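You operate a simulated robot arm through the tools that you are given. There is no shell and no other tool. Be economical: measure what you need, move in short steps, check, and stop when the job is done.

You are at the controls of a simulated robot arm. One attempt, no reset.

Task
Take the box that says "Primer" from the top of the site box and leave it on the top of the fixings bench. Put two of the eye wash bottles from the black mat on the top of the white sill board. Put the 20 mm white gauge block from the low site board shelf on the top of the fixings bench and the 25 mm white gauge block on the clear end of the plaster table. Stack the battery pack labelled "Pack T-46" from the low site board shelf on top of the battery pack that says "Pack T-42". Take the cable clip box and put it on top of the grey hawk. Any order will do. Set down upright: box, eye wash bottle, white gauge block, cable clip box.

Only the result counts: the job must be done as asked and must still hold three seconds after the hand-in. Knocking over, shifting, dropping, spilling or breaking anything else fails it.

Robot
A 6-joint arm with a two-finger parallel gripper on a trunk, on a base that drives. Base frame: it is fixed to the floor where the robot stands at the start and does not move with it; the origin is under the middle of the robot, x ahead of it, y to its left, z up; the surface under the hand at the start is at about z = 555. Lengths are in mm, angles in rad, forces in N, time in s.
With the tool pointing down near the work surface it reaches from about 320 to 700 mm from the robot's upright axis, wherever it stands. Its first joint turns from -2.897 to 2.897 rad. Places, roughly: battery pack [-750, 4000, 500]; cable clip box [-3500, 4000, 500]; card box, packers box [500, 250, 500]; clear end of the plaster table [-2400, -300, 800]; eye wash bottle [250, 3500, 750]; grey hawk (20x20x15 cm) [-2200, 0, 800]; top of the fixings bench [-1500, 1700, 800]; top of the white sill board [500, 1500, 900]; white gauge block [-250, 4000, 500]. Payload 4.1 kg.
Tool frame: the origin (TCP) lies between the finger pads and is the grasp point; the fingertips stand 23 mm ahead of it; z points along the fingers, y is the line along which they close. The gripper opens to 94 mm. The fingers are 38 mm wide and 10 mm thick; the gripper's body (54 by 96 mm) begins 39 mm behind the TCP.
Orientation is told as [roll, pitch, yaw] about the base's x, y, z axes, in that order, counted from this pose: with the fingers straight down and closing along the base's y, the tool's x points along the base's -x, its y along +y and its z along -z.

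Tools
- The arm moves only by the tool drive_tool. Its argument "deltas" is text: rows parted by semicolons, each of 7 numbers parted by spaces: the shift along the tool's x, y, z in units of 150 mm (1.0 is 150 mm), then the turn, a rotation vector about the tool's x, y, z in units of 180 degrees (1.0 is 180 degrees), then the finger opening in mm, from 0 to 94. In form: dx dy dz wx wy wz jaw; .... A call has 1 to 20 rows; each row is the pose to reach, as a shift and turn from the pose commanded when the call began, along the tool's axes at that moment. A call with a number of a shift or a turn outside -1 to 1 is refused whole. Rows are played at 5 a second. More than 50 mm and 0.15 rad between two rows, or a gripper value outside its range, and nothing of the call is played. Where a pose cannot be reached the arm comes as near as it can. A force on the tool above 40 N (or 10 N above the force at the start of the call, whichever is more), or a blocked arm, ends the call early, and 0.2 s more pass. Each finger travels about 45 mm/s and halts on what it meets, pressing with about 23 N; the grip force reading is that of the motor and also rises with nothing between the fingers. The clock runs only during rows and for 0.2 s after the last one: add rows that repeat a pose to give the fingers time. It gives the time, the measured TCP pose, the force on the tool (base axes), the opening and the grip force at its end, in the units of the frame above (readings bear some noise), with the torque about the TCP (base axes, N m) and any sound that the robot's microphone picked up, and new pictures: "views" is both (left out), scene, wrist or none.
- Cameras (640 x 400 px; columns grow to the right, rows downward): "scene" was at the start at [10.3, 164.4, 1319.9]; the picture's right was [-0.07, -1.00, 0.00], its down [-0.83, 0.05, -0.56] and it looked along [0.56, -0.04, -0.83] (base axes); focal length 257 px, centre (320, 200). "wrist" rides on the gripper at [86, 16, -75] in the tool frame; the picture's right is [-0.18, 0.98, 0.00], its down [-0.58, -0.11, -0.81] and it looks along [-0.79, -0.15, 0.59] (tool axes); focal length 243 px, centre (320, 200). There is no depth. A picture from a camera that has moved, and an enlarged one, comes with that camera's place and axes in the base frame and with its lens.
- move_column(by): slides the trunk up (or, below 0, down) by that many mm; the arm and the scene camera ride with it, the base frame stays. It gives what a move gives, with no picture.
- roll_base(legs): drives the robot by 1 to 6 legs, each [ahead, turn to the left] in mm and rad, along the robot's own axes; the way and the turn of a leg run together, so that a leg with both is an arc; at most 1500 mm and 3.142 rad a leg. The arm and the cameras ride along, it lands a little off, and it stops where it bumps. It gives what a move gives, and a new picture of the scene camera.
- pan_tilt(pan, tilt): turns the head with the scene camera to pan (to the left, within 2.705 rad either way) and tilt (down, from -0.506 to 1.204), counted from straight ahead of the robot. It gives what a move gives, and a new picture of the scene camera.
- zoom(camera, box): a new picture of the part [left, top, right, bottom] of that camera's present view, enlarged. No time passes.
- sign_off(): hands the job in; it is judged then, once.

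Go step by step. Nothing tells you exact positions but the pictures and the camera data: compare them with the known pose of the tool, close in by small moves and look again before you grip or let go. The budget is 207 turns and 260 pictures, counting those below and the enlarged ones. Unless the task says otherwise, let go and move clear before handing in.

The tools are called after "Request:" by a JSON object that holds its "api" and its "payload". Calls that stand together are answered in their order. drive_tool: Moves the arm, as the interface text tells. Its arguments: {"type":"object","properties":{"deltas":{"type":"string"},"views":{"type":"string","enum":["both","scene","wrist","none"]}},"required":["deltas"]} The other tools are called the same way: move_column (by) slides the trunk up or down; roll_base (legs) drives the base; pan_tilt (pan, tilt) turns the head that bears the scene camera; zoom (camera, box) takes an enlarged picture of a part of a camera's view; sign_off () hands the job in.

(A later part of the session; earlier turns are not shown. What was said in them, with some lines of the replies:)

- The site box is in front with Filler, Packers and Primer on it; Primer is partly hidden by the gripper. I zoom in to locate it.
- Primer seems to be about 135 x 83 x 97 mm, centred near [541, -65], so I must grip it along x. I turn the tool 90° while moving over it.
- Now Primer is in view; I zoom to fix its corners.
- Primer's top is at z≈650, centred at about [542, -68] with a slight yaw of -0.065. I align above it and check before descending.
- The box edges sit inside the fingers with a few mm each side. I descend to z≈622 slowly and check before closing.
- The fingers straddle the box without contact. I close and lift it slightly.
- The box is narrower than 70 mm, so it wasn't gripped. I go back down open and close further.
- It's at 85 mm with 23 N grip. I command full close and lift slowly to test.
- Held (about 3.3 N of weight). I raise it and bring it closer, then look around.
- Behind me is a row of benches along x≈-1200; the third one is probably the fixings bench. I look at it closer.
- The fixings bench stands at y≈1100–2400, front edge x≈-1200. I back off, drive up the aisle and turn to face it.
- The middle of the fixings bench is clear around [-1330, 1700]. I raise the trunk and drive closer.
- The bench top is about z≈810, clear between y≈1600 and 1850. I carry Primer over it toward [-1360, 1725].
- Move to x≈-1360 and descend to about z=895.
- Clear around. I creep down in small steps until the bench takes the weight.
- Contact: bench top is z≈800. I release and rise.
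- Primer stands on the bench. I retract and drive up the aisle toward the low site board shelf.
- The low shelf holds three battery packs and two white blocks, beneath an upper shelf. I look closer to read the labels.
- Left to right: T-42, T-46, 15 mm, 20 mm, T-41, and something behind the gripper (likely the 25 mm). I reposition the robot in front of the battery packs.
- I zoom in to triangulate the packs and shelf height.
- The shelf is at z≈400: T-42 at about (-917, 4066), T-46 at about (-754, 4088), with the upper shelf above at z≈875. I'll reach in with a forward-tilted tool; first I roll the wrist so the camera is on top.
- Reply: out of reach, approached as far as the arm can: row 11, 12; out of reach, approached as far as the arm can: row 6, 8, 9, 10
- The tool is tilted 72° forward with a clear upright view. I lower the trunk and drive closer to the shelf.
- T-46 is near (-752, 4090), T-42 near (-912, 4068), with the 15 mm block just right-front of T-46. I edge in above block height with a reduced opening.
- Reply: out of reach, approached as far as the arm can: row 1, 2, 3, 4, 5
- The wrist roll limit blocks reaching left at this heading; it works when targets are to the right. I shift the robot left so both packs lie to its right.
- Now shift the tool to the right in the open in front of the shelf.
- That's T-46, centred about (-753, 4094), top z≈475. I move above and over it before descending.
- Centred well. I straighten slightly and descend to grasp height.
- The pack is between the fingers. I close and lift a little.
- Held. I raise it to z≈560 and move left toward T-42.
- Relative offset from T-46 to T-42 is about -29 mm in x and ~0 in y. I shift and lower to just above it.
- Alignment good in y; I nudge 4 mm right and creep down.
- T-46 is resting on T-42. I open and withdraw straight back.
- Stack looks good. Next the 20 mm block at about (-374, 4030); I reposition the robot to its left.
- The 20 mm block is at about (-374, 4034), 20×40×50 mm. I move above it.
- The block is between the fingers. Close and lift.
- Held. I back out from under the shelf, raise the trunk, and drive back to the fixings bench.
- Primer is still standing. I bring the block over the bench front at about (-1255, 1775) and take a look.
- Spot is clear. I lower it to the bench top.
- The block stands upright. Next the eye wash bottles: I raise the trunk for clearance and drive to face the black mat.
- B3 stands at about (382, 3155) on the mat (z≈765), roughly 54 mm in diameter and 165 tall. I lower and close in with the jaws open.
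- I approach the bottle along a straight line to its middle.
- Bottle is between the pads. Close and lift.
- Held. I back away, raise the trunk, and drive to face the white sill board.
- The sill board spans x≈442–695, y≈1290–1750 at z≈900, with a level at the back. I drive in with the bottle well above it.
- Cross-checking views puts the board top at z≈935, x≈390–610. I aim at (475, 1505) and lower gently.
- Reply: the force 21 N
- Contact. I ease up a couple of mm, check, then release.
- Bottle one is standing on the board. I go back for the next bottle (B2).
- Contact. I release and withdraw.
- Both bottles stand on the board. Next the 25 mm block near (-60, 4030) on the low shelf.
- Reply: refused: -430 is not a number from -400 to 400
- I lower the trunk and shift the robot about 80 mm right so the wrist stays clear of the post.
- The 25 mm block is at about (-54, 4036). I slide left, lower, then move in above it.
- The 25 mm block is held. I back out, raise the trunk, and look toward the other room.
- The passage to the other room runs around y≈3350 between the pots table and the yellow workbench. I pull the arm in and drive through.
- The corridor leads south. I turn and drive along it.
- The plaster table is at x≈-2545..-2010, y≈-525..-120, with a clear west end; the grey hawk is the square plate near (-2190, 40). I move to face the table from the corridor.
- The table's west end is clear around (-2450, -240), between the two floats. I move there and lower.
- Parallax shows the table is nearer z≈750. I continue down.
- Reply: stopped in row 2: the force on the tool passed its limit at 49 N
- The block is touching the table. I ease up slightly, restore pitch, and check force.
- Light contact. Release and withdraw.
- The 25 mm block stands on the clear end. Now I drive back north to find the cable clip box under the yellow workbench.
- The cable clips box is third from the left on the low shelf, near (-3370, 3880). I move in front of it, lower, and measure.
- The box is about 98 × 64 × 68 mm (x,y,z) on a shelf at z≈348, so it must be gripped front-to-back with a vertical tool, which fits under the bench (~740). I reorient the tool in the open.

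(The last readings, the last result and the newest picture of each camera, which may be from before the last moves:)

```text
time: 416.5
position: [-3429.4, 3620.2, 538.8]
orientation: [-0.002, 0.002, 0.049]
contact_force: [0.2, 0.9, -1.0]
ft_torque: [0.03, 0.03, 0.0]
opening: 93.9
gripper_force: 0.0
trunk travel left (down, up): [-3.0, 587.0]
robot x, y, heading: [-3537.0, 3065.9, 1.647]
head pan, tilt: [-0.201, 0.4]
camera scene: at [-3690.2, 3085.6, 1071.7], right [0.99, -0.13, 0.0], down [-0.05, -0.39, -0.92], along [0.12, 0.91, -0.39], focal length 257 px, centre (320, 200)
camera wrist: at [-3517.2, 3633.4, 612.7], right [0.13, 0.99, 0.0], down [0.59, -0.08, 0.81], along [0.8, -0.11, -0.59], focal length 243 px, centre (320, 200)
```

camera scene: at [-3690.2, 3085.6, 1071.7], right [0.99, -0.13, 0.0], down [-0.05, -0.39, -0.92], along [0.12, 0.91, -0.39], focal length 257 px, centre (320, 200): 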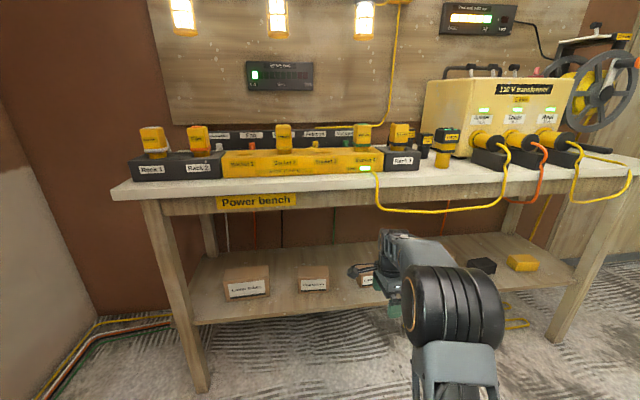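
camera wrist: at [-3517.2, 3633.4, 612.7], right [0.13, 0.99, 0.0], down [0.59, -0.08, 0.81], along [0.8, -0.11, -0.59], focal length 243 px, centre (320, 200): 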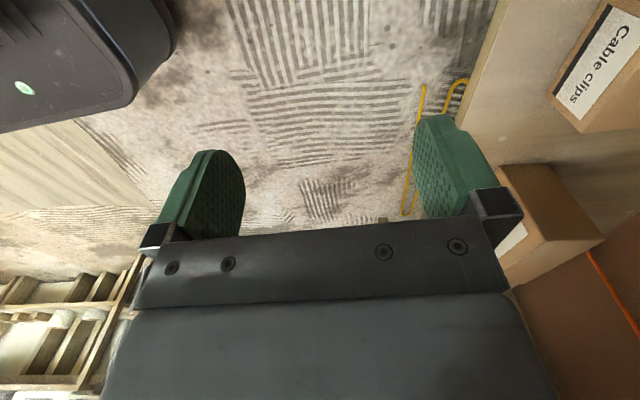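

Vertical tool with wrist top ~205 mm above TCP. I lower to TCP z≈455 and roll forward under the bench edge.

Request:
{"api": "drive_tool", "payload": {"deltas": "0 0 0.2 0 0 0 94; 0 0 0.4 0 0 0 94; 0 0 0.555 0 0 0 94; 0 0 0.555 0 0 0 94", "views": "none"}}

Request:
{"api": "roll_base", "payload": {"legs": [[120, -0.076]]}}

Request:
{"api": "drive_tool", "payload": {"deltas": "0 0 0 0 0 0 94", "views": "wrist"}}

```text
time: 417.5
position: [-3431.4, 3620.6, 454.1]
orientation: [0.002, 0.005, 0.052]
contact_force: [0.0, 0.4, 0.2]
ft_torque: [0.03, 0.01, 0.0]
opening: 94.2
gripper_force: 0.0
trunk travel left (down, up): [-3.0, 587.0]
robot x, y, heading: [-3540.5, 3063.8, 1.642]
head pan, tilt: [-0.201, 0.4]
```

```text
time: 418.7
position: [-3393.1, 3730.1, 455.6]
orientation: [0.0, 0.003, -0.024]
contact_force: [-0.8, -0.1, 0.2]
ft_torque: [-0.01, 0.0, 0.03]
opening: 93.9
gripper_force: 0.0
trunk travel left (down, up): [-3.0, 587.0]
robot x, y, heading: [-3544.2, 3182.9, 1.565]
head pan, tilt: [-0.201, 0.4]
camera scene: at [-3692.2, 3215.2, 1071.7], right [0.98, -0.2, 0.0], down [-0.08, -0.38, -0.92], along [0.19, 0.9, -0.39], focal length 257 px, centre (320, 200)
```

scene: 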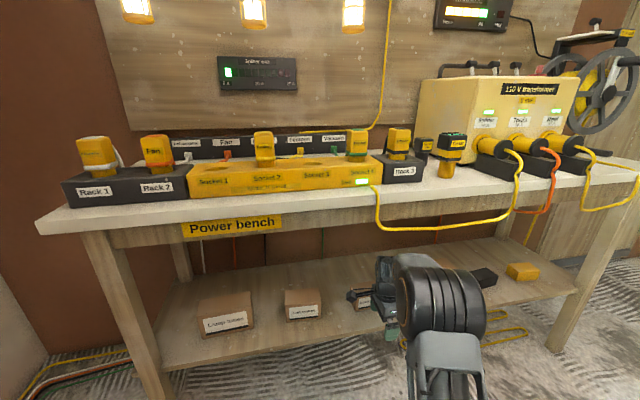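

```text
time: 419.1
position: [-3393.8, 3729.6, 454.5]
orientation: [0.0, 0.003, -0.024]
contact_force: [-0.4, 0.4, -0.2]
ft_torque: [0.0, 0.02, 0.03]
opening: 94.2
gripper_force: 0.1
trunk travel left (down, up): [-3.0, 587.0]
robot x, y, heading: [-3547.2, 3178.1, 1.566]
head pan, tilt: [-0.201, 0.4]
camera wrist: at [-3479.0, 3748.2, 529.3], right [0.21, 0.98, 0.0], down [0.58, -0.12, 0.8], along [0.79, -0.17, -0.59], focal length 243 px, centre (320, 200)
```

wrist: 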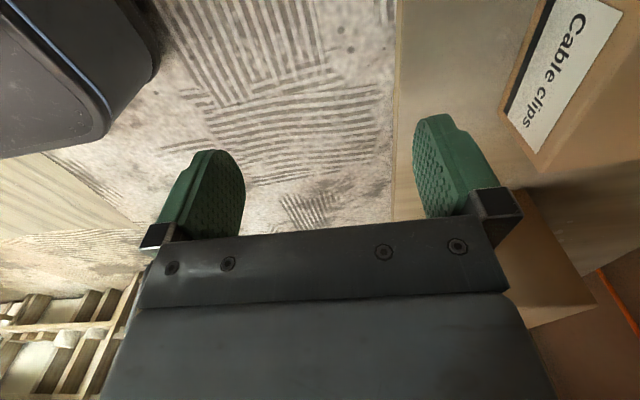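

Request:
{"api": "drive_tool", "payload": {"deltas": "0 0.2 0 0 0 0 94; 0 0.4 0 0 0 0 94; 0 0.6 0 0 0 0 94; 0 0.6 0 0 0 0 94", "views": "both"}}

Request:
{"api": "zoom", "payload": {"camera": "scene", "box": [320, 180, 520, 330]}}

```text
time: 420.1
position: [-3390.8, 3819.7, 455.8]
orientation: [-0.001, 0.003, -0.022]
contact_force: [-0.3, -0.2, -0.2]
ft_torque: [0.0, 0.0, 0.01]
opening: 94.1
gripper_force: 0.1
trunk travel left (down, up): [-3.0, 587.0]
robot x, y, heading: [-3546.6, 3180.5, 1.559]
head pan, tilt: [-0.201, 0.4]
camera scene: at [-3692.2, 3215.1, 1071.7], right [0.98, -0.2, 0.0], down [-0.08, -0.38, -0.92], along [0.19, 0.9, -0.39], focal length 257 px, centre (320, 200)
camera wrist: at [-3476.5, 3838.8, 529.8], right [0.21, 0.98, 0.0], down [0.58, -0.12, 0.8], along [0.79, -0.17, -0.59], focal length 243 px, centre (320, 200)
```

scene: 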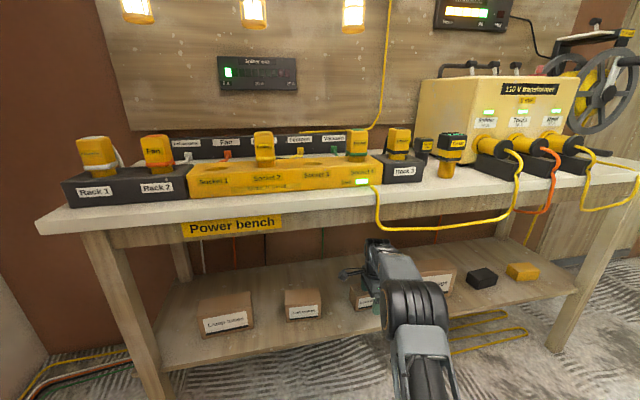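
wrist: 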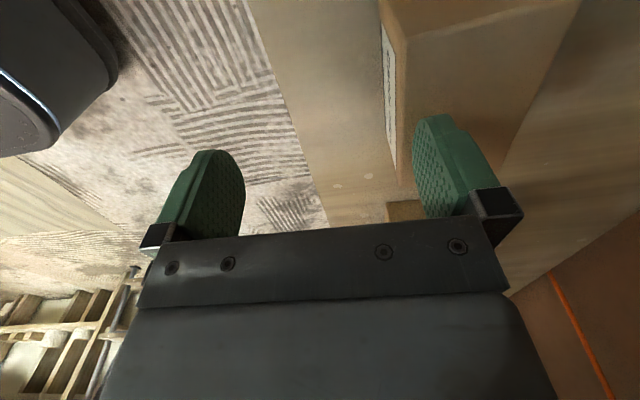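

```text
2.67 times, centred on (420, 255) of scene
camera zoom: at [-3692.2, 3215.1, 1071.7], right [0.98, -0.2, 0.0], down [-0.08, -0.38, -0.92], along [0.19, 0.9, -0.39], focal length 686 px, centre (53, 53)
```

zoom: 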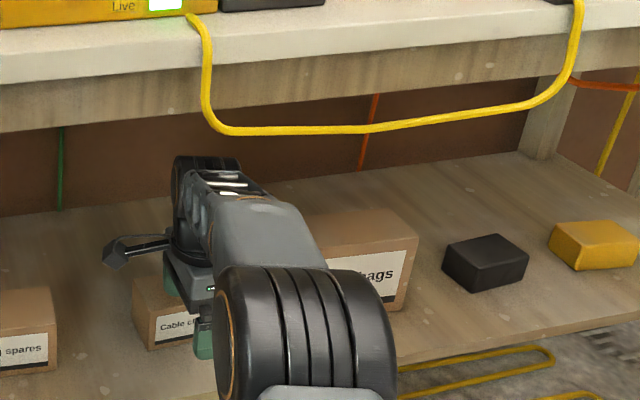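

The arm stays well below the cable. I roll 60 mm further and look down at the box.

Request:
{"api": "roll_base", "payload": {"legs": [[60, 0]]}}

Request:
{"api": "drive_tool", "payload": {"deltas": "-0.05 0.05 0 0 0 0 94; -0.08 0.12 0 0 0 0 94; -0.08 0.12 0 0 0 0 94", "views": "wrist"}}

Request:
{"api": "zoom", "payload": {"camera": "scene", "box": [320, 200, 480, 320]}}

```text
time: 421.1
position: [-3391.8, 3879.4, 455.2]
orientation: [0.001, 0.002, -0.024]
contact_force: [0.0, -0.1, 0.2]
ft_torque: [-0.01, 0.03, 0.01]
opening: 94.0
gripper_force: 0.0
trunk travel left (down, up): [-3.0, 587.0]
robot x, y, heading: [-3541.2, 3244.1, 1.565]
head pan, tilt: [-0.201, 0.4]
camera scene: at [-3691.9, 3275.9, 1071.7], right [0.98, -0.2, 0.0], down [-0.08, -0.38, -0.92], along [0.19, 0.9, -0.39], focal length 257 px, centre (320, 200)
```

scene: 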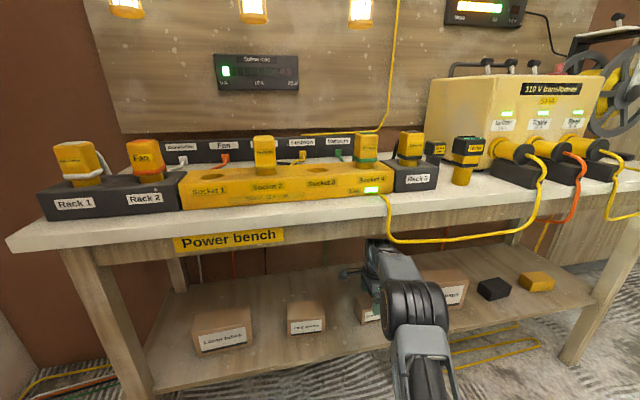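

```text
time: 421.9
position: [-3378.2, 3898.3, 455.2]
orientation: [0.001, 0.003, -0.026]
contact_force: [-0.3, -0.2, 0.7]
ft_torque: [-0.01, 0.02, -0.01]
opening: 94.0
gripper_force: 0.1
trunk travel left (down, up): [-3.0, 587.0]
robot x, y, heading: [-3545.2, 3243.1, 1.564]
head pan, tilt: [-0.201, 0.4]
camera wrist: at [-3465.0, 3917.2, 529.5], right [0.21, 0.98, 0.0], down [0.58, -0.12, 0.8], along [0.79, -0.17, -0.59], focal length 243 px, centre (320, 200)
```

wrist: 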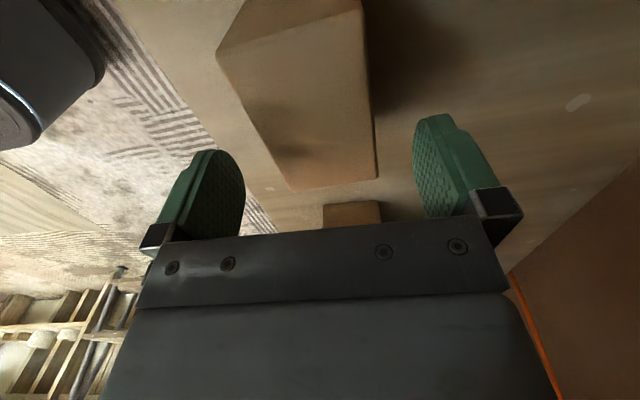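

```text
3.33 times, centred on (400, 260) of scene
camera zoom: at [-3691.9, 3275.9, 1071.8], right [0.98, -0.2, 0.0], down [-0.08, -0.38, -0.92], along [0.19, 0.9, -0.39], focal length 858 px, centre (53, 0)
```

zoom: 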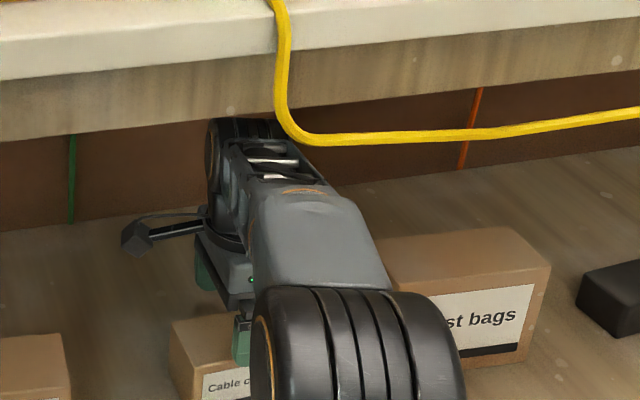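

The box top is centred at (-3379, 3896). I correct yaw, descend and grip.

Request:
{"api": "drive_tool", "payload": {"deltas": "0 -0.01 0.05 0 0 -0.01 94; 0 -0.013 0.15 0 0 -0.0175 94; 0 -0.013 0.25 0 0 -0.0175 94; 0 -0.013 0.35 0 0 -0.0175 94; 0 -0.013 0.405 0 0 -0.0175 94; 0 -0.013 0.405 0 0 -0.0175 94", "views": "wrist"}}

```text
time: 423.3
position: [-3378.3, 3894.6, 393.1]
orientation: [0.001, 0.005, 0.031]
contact_force: [-0.4, 0.0, -0.1]
ft_torque: [0.01, -0.03, -0.02]
opening: 94.0
gripper_force: 0.1
trunk travel left (down, up): [-3.0, 587.0]
robot x, y, heading: [-3543.2, 3248.0, 1.568]
head pan, tilt: [-0.201, 0.4]
camera wrist: at [-3465.3, 3910.0, 468.6], right [0.15, 0.99, 0.0], down [0.59, -0.09, 0.8], along [0.8, -0.12, -0.59], focal length 243 px, centre (320, 200)
```

wrist: 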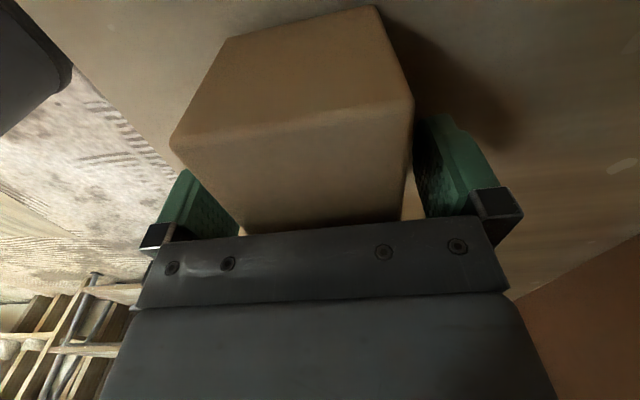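

Request:
{"api": "drive_tool", "payload": {"deltas": "0 0 0 0 0 0 30; 0 0 0 0 0 0 30; 0 0 0 0 0 0 30; 0 0 0 0 0 0 30; 0 0 0 0 0 0 30; 0 0 0 0 0 0 30; 0 0 0 0 0 0 30; 0 0 -0.05 0 0 0 30; 0 0 -0.15 0 0 0 30; 0 0 -0.25 0 0 0 30; 0 0 -0.25 0 0 0 30", "views": "wrist"}}

```text
time: 425.7
position: [-3378.6, 3896.7, 431.6]
orientation: [0.002, 0.004, 0.031]
contact_force: [-1.0, 0.2, -3.4]
ft_torque: [0.0, 0.0, 0.04]
opening: 64.7
gripper_force: 22.8
trunk travel left (down, up): [-3.0, 587.0]
robot x, y, heading: [-3541.0, 3240.6, 1.568]
head pan, tilt: [-0.201, 0.4]
camera wrist: at [-3465.3, 3910.5, 506.0], right [0.15, 0.99, 0.0], down [0.59, -0.09, 0.8], along [0.79, -0.12, -0.59], focal length 243 px, centre (320, 200)
```

wrist: 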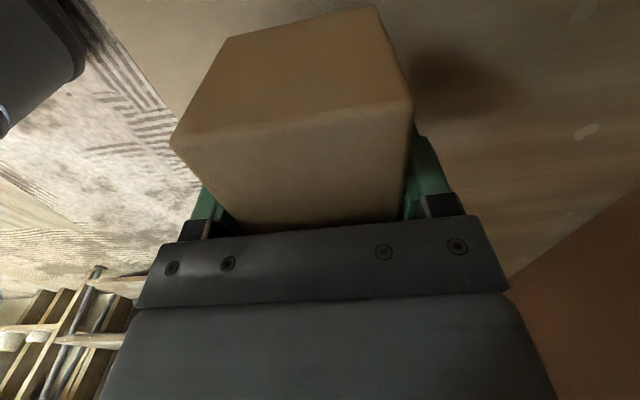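

Held. I back out from under the bench, pull the arm in and raise the trunk for the trip to the hawk.

Request:
{"api": "roll_base", "payload": {"legs": [[-500, 0]]}}

Request:
{"api": "drive_tool", "payload": {"deltas": "0 -0.25 -0.1 0 0 0 30; 0 -0.5 -0.2 0 0 0 30; 0 -0.75 -0.3 0 0 0 30; 0 -0.95 -0.3 0 0 0 30; 0 -0.95 -0.3 0 0 0 30", "views": "none"}}

Request:
{"api": "move_column", "payload": {"by": 400}}

Request:
{"api": "move_column", "payload": {"by": 80}}

Request:
{"api": "roll_base", "payload": {"legs": [[0, -1.571], [600, 0], [0, -1.571], [1500, 0], [1050, 0]]}}

```text
time: 428.6
position: [-3383.8, 3389.3, 430.3]
orientation: [0.001, 0.004, 0.039]
contact_force: [0.2, -0.2, -3.1]
ft_torque: [-0.01, 0.01, 0.0]
opening: 64.9
gripper_force: 23.0
trunk travel left (down, up): [-3.0, 587.0]
robot x, y, heading: [-3545.8, 2733.2, 1.57]
head pan, tilt: [-0.201, 0.4]
camera scene: at [-3692.7, 2767.1, 1071.7], right [0.98, -0.2, 0.0], down [-0.08, -0.38, -0.92], along [0.18, 0.9, -0.39], focal length 257 px, centre (320, 200)
```

scene: 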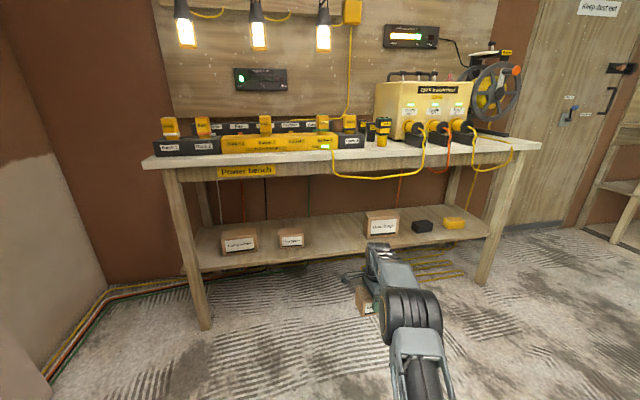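

```text
time: 429.9
position: [-3378.6, 3245.9, 478.1]
orientation: [0.0, 0.004, 0.038]
contact_force: [-0.4, 0.9, -2.3]
ft_torque: [-0.01, 0.0, -0.01]
opening: 64.8
gripper_force: 22.8
trunk travel left (down, up): [-3.0, 587.0]
robot x, y, heading: [-3546.7, 2733.7, 1.573]
head pan, tilt: [-0.201, 0.4]
```

```text
time: 433.7
position: [-3378.9, 3246.7, 878.1]
orientation: [-0.001, 0.001, 0.038]
contact_force: [0.1, -0.1, -3.1]
ft_torque: [-0.02, -0.03, 0.02]
opening: 64.7
gripper_force: 23.1
trunk travel left (down, up): [-403.0, 187.0]
robot x, y, heading: [-3543.3, 2738.9, 1.574]
head pan, tilt: [-0.201, 0.4]
```

```text
time: 434.9
position: [-3378.5, 3245.7, 958.5]
orientation: [0.0, 0.003, 0.037]
contact_force: [0.5, 0.4, -2.6]
ft_torque: [0.0, 0.03, -0.01]
opening: 64.7
gripper_force: 22.7
trunk travel left (down, up): [-483.0, 107.0]
robot x, y, heading: [-3550.3, 2739.7, 1.572]
head pan, tilt: [-0.201, 0.4]
```

```text
time: 458.0
position: [-3181.7, -329.5, 958.4]
orientation: [-0.001, 0.003, -3.128]
contact_force: [0.5, -0.4, -1.6]
ft_torque: [-0.02, 0.02, 0.03]
opening: 64.8
gripper_force: 23.3
trunk travel left (down, up): [-483.0, 107.0]
robot x, y, heading: [-3003.3, 174.7, -1.59]
head pan, tilt: [-0.201, 0.4]
camera scene: at [-2857.5, 143.5, 1551.7], right [-0.98, 0.22, 0.0], down [0.09, 0.38, -0.92], along [-0.2, -0.9, -0.39], focal length 257 px, centre (320, 200)
```

scene: 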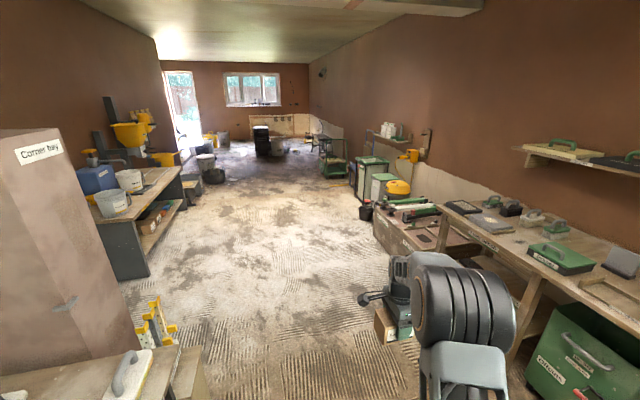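

Request:
{"api": "pan_tilt", "payload": {"pan": -0.1, "tilt": 0.7}}

Request:
{"api": "roll_base", "payload": {"legs": [[0, 1.59], [150, 0]]}}

Request:
{"api": "drive_tool", "payload": {"deltas": "0 0 0 0 0 0 30", "views": "wrist"}}

```text
time: 458.8
position: [-3180.8, -329.5, 957.0]
orientation: [0.0, 0.003, -3.128]
contact_force: [0.1, 0.3, -2.1]
ft_torque: [0.0, 0.02, 0.0]
opening: 65.0
gripper_force: 23.3
trunk travel left (down, up): [-483.0, 107.0]
robot x, y, heading: [-3000.9, 178.4, -1.591]
head pan, tilt: [-0.099, 0.7]
camera scene: at [-2847.4, 149.6, 1525.0], right [-0.99, 0.12, 0.0], down [0.08, 0.64, -0.77], along [-0.09, -0.76, -0.64], focal length 257 px, centre (320, 200)
```

scene: 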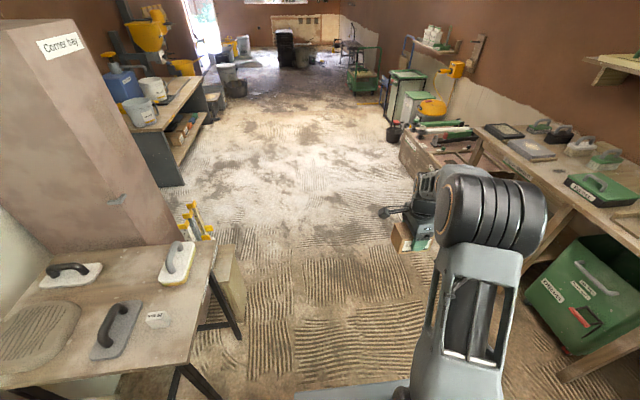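

```text
time: 464.1
position: [-2343.6, 12.8, 957.0]
orientation: [0.001, 0.002, -1.531]
contact_force: [-0.3, 0.3, -2.9]
ft_torque: [0.06, -0.01, 0.02]
opening: 65.0
gripper_force: 23.0
trunk travel left (down, up): [-483.0, 107.0]
robot x, y, heading: [-2851.5, 179.0, 0.005]
head pan, tilt: [-0.099, 0.7]
camera scene: at [-2830.3, 336.1, 1524.9], right [-0.1, -1.0, 0.0], down [-0.64, 0.06, -0.76], along [0.76, -0.07, -0.64], focal length 257 px, centre (320, 200)
```

scene: 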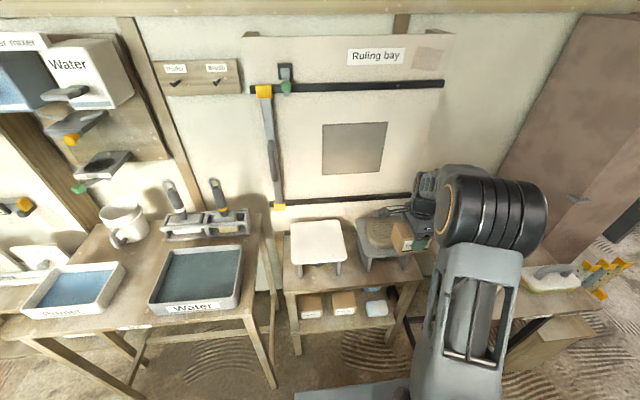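

```text
time: 464.5
position: [-2344.4, 11.9, 957.7]
orientation: [0.001, 0.003, -1.532]
contact_force: [-0.1, 0.4, -2.7]
ft_torque: [-0.03, 0.0, 0.01]
opening: 65.0
gripper_force: 23.4
trunk travel left (down, up): [-483.0, 107.0]
robot x, y, heading: [-2852.2, 178.5, 0.003]
head pan, tilt: [-0.099, 0.7]
camera wrist: at [-2331.8, 100.5, 1032.5], right [0.99, -0.15, 0.0], down [-0.09, -0.59, 0.8], along [-0.12, -0.8, -0.59], focal length 243 px, centre (320, 200)
```

wrist: 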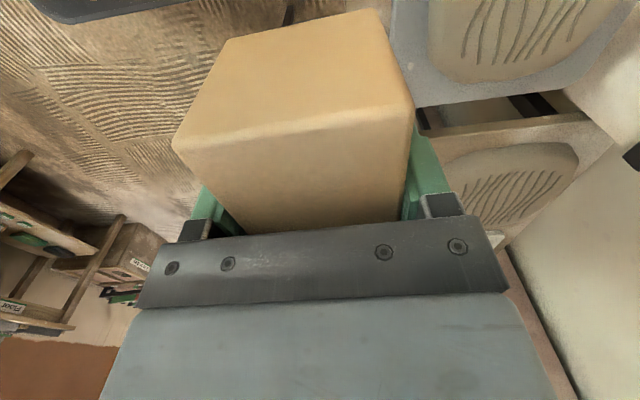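

Request:
{"api": "roll_base", "payload": {"legs": [[90, 0]]}}

Request:
{"api": "drive_tool", "payload": {"deltas": "0.02 0.2 0 0 0 0 30; 0.05 0.4 0.1 0 0 0 30; 0.05 0.62 0.3 0 0 0 30; 0.05 0.62 0.45 0 0 0 30; 0.05 0.62 0.45 0 0 0 30", "views": "both"}}

Request:
{"api": "zoom", "payload": {"camera": "scene", "box": [300, 150, 500, 300]}}

```text
time: 465.6
position: [-2253.3, 11.7, 958.9]
orientation: [-0.002, 0.003, -1.532]
contact_force: [0.7, 0.0, -2.7]
ft_torque: [0.01, -0.01, -0.02]
opening: 65.0
gripper_force: 22.9
trunk travel left (down, up): [-483.0, 107.0]
robot x, y, heading: [-2763.7, 179.7, 0.003]
head pan, tilt: [-0.099, 0.7]
camera scene: at [-2739.4, 336.5, 1524.9], right [-0.1, -1.0, 0.0], down [-0.64, 0.06, -0.76], along [0.76, -0.07, -0.64], focal length 257 px, centre (320, 200)
```

scene: 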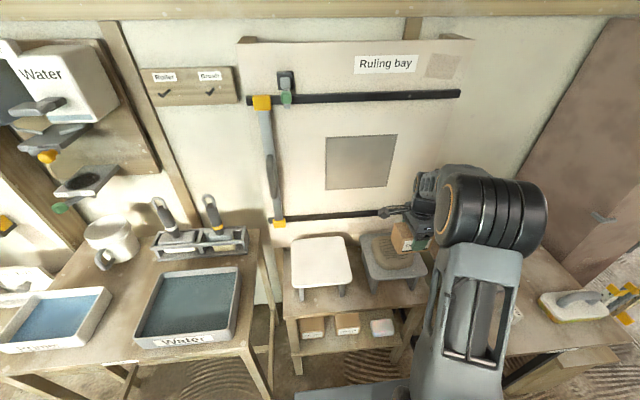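

```text
time: 466.8
position: [-2160.7, 25.1, 889.9]
orientation: [0.001, 0.003, -1.529]
contact_force: [-0.5, -0.3, -2.9]
ft_torque: [0.03, 0.0, -0.02]
opening: 65.1
gripper_force: 22.6
trunk travel left (down, up): [-483.0, 107.0]
robot x, y, heading: [-2766.3, 174.8, 0.004]
head pan, tilt: [-0.099, 0.7]
camera scene: at [-2740.0, 336.6, 1524.9], right [-0.1, -1.0, 0.0], down [-0.64, 0.06, -0.76], along [0.76, -0.07, -0.64], focal length 257 px, centre (320, 200)
camera wrist: at [-2149.1, 112.5, 964.7], right [0.99, -0.14, 0.0], down [-0.08, -0.59, 0.8], along [-0.12, -0.8, -0.59], focal length 243 px, centre (320, 200)
```

scene: 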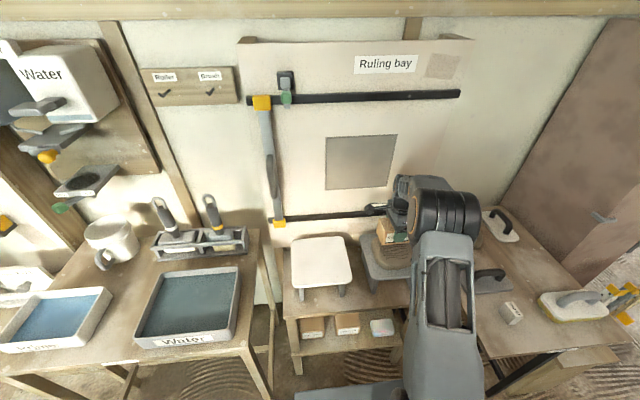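
wrist: 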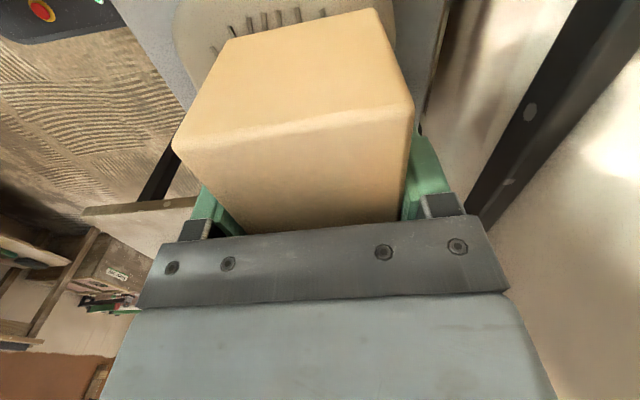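

```text
2.67 times, centred on (400, 225) of scene
camera zoom: at [-2740.0, 336.6, 1524.9], right [-0.1, -1.0, 0.0], down [-0.64, 0.06, -0.76], along [0.76, -0.07, -0.64], focal length 686 px, centre (107, 133)
```

zoom: 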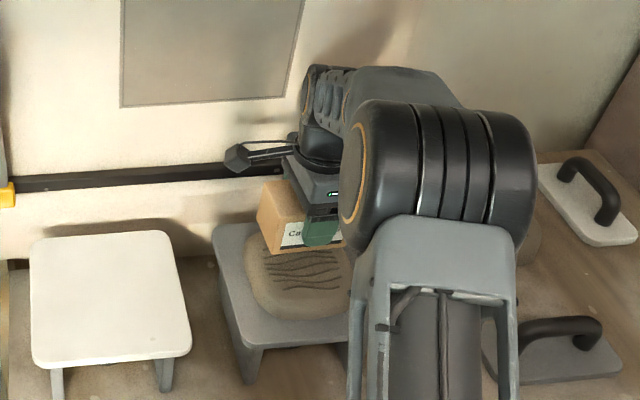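

The mound on the hawk is centred near (-2171, 19). I adjust and creep down onto it.

Request:
{"api": "drive_tool", "payload": {"deltas": "-0.03 -0.065 0.08 0 0 0 30; -0.03 -0.065 0.16 0 0 0 30; -0.03 -0.065 0.2 0 0 0 30; -0.03 -0.065 0.23 0 0 0 30; -0.03 -0.065 0.25 0 0 0 30; -0.03 -0.065 0.25 0 0 0 30", "views": "scene"}}

Request:
{"api": "zoom", "payload": {"camera": "scene", "box": [340, 190, 460, 290]}}

```text
time: 468.2
position: [-2170.0, 20.0, 853.8]
orientation: [0.002, 0.005, -1.531]
contact_force: [0.1, -0.1, -2.9]
ft_torque: [-0.01, 0.0, -0.02]
opening: 65.3
gripper_force: 22.9
trunk travel left (down, up): [-483.0, 107.0]
robot x, y, heading: [-2764.3, 176.4, -0.0]
head pan, tilt: [-0.099, 0.7]
camera scene: at [-2739.8, 336.5, 1524.9], right [-0.1, -1.0, 0.0], down [-0.64, 0.06, -0.76], along [0.76, -0.07, -0.64], focal length 257 px, centre (320, 200)
```

scene: 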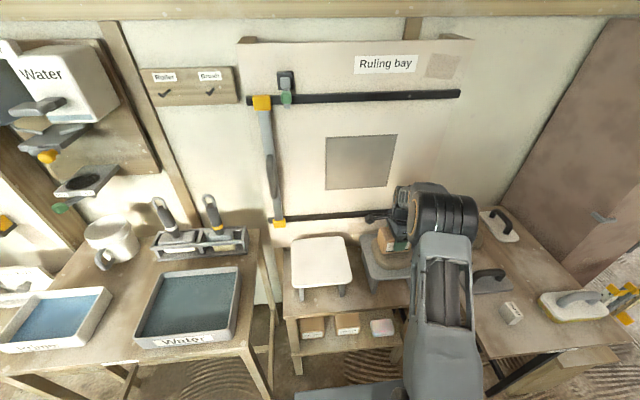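

```text
4.00 times, centred on (400, 240) of scene
camera zoom: at [-2739.8, 336.5, 1524.9], right [-0.1, -1.0, 0.0], down [-0.64, 0.06, -0.76], along [0.76, -0.07, -0.64], focal length 1029 px, centre (0, 40)
```

zoom: 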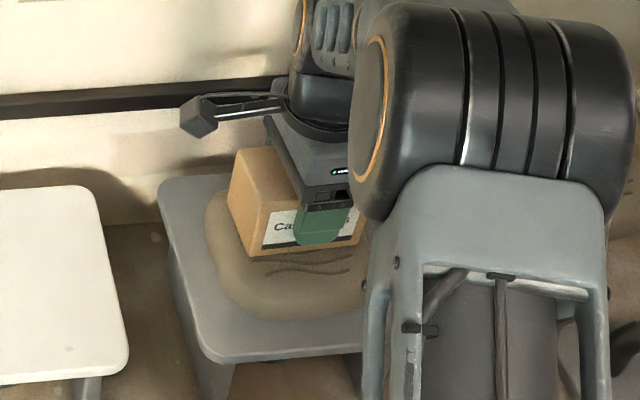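

Centred on the mound. I creep down to contact.

Request:
{"api": "drive_tool", "payload": {"deltas": "0 0 0.02 0 0 0 30; 0 0 0.04 0 0 0 30; 0 0 0.055 0 0 0 30; 0 0 0.055 0 0 0 30", "views": "none"}}

```text
time: 469.2
position: [-2171.3, 19.7, 848.3]
orientation: [0.004, 0.002, -1.53]
contact_force: [2.9, -0.2, 20.2]
ft_torque: [-0.04, 0.61, 0.0]
opening: 65.1
gripper_force: 23.1
trunk travel left (down, up): [-483.0, 107.0]
robot x, y, heading: [-2760.1, 178.1, -0.002]
head pan, tilt: [-0.099, 0.7]
```

Request:
{"api": "drive_tool", "payload": {"deltas": "0 0 -0.015 0 0 0 30; 0 0 -0.015 0 0 0 60; 0 0 -0.015 0 0 0 80; 0 0 -0.015 0 0 0 86; 0 0 -0.015 0 0 0 86; 0 0 -0.015 0 0 0 86", "views": "wrist"}}

Request:
{"api": "zoom", "payload": {"camera": "scene", "box": [340, 190, 460, 290]}}

```text
time: 470.6
position: [-2169.1, 19.8, 846.9]
orientation: [0.001, 0.004, -1.531]
contact_force: [0.3, 0.9, -0.6]
ft_torque: [0.01, -0.01, 0.01]
opening: 86.0
gripper_force: 0.1
trunk travel left (down, up): [-483.0, 107.0]
robot x, y, heading: [-2765.2, 180.5, 0.004]
head pan, tilt: [-0.099, 0.7]
camera wrist: at [-2157.5, 107.7, 922.0], right [0.99, -0.14, 0.0], down [-0.09, -0.59, 0.8], along [-0.12, -0.8, -0.59], focal length 243 px, centre (320, 200)
```

wrist: 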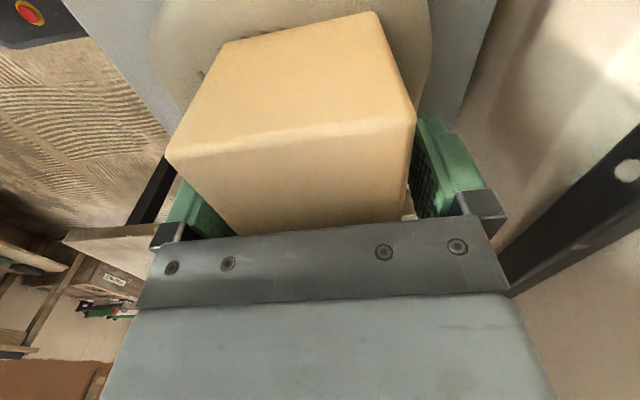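

```text
4.00 times, centred on (400, 240) of scene
camera zoom: at [-2740.1, 336.6, 1524.9], right [-0.1, -1.0, 0.0], down [-0.64, 0.06, -0.76], along [0.76, -0.07, -0.64], focal length 1029 px, centre (0, 40)
```

zoom: 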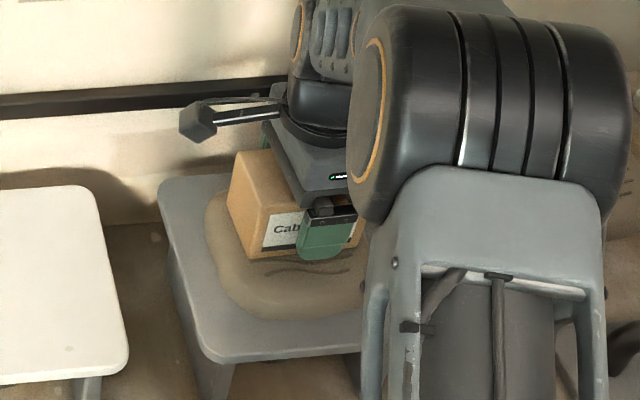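

The box rests stably on the hawk. I rise straight up and retreat.

Request:
{"api": "drive_tool", "payload": {"deltas": "0 0 -0.1 0 0 0 86; 0 0 -0.3 0 0 0 86; 0 0 -0.6 0 0 0 86; 0 0 -0.9 0 0 0 86; 0 -0.3 -1 0 0 0 86; 0 -0.6 -1 0 0 0 86; 0 -0.9 -1 0 0 0 86; 0 -0.9 -1 0 0 0 86", "views": "none"}}

Request:
{"api": "roll_base", "payload": {"legs": [[-150, 0]]}}

Request:
{"api": "zoom", "payload": {"camera": "scene", "box": [280, 150, 560, 325]}}

```text
time: 472.4
position: [-2305.4, 13.2, 998.1]
orientation: [-0.002, 0.003, -1.53]
contact_force: [0.2, 0.0, -0.1]
ft_torque: [-0.02, -0.01, -0.03]
opening: 86.4
gripper_force: 0.1
trunk travel left (down, up): [-483.0, 107.0]
robot x, y, heading: [-2762.5, 180.9, 0.005]
head pan, tilt: [-0.099, 0.7]
```

```text
time: 473.8
position: [-2455.8, 14.5, 998.1]
orientation: [0.0, 0.005, -1.53]
contact_force: [-0.5, -0.7, 0.2]
ft_torque: [-0.02, 0.02, -0.01]
opening: 85.9
gripper_force: 0.0
trunk travel left (down, up): [-483.0, 107.0]
robot x, y, heading: [-2912.8, 176.2, 0.007]
head pan, tilt: [-0.099, 0.7]
camera scene: at [-2892.1, 335.9, 1524.9], right [-0.09, -1.0, 0.0], down [-0.64, 0.06, -0.77], along [0.76, -0.07, -0.64], focal length 257 px, centre (320, 200)
```

scene: 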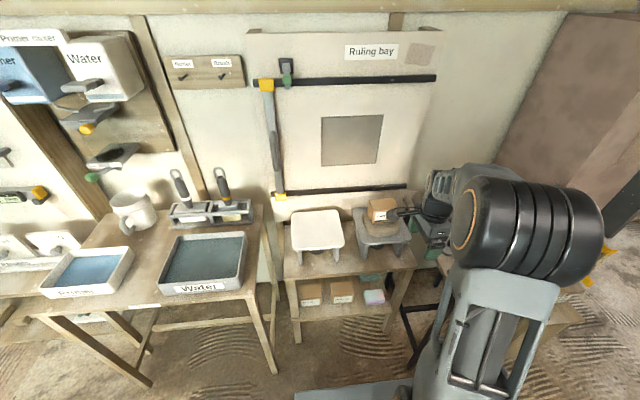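

```text
2.29 times, centred on (420, 238) of scene
camera zoom: at [-2892.1, 335.9, 1524.9], right [-0.09, -1.0, 0.0], down [-0.64, 0.06, -0.77], along [0.76, -0.07, -0.64], focal length 588 px, centre (91, 114)
```

zoom: 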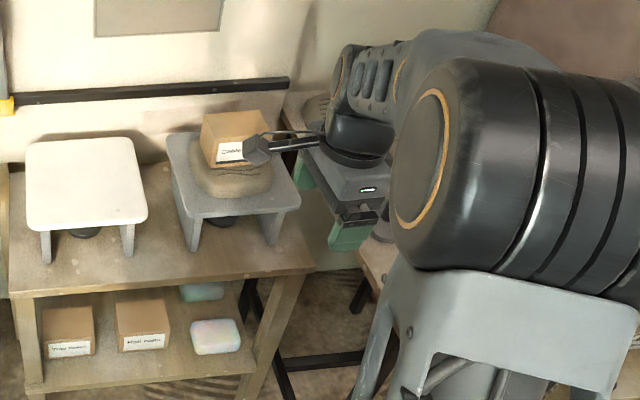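

The cable clip box stands upright on the grey hawk, and everything else was checked as I placed it. Handing in.

Request:
{"api": "sign_off", "payload": {}}

```text
The job is handed in.
```

I handed the job in with all the moves done:
- **Fixings bench:** the Primer box and the 20 mm block.
- **White sill board:** two eye wash bottles.
- **Clear end of the plaster table:** the 25 mm block.
- **Battery packs:** T-46 is stacked on T-42.
- **Grey hawk:** the cable clip box, resting on the plaster mound on its top.
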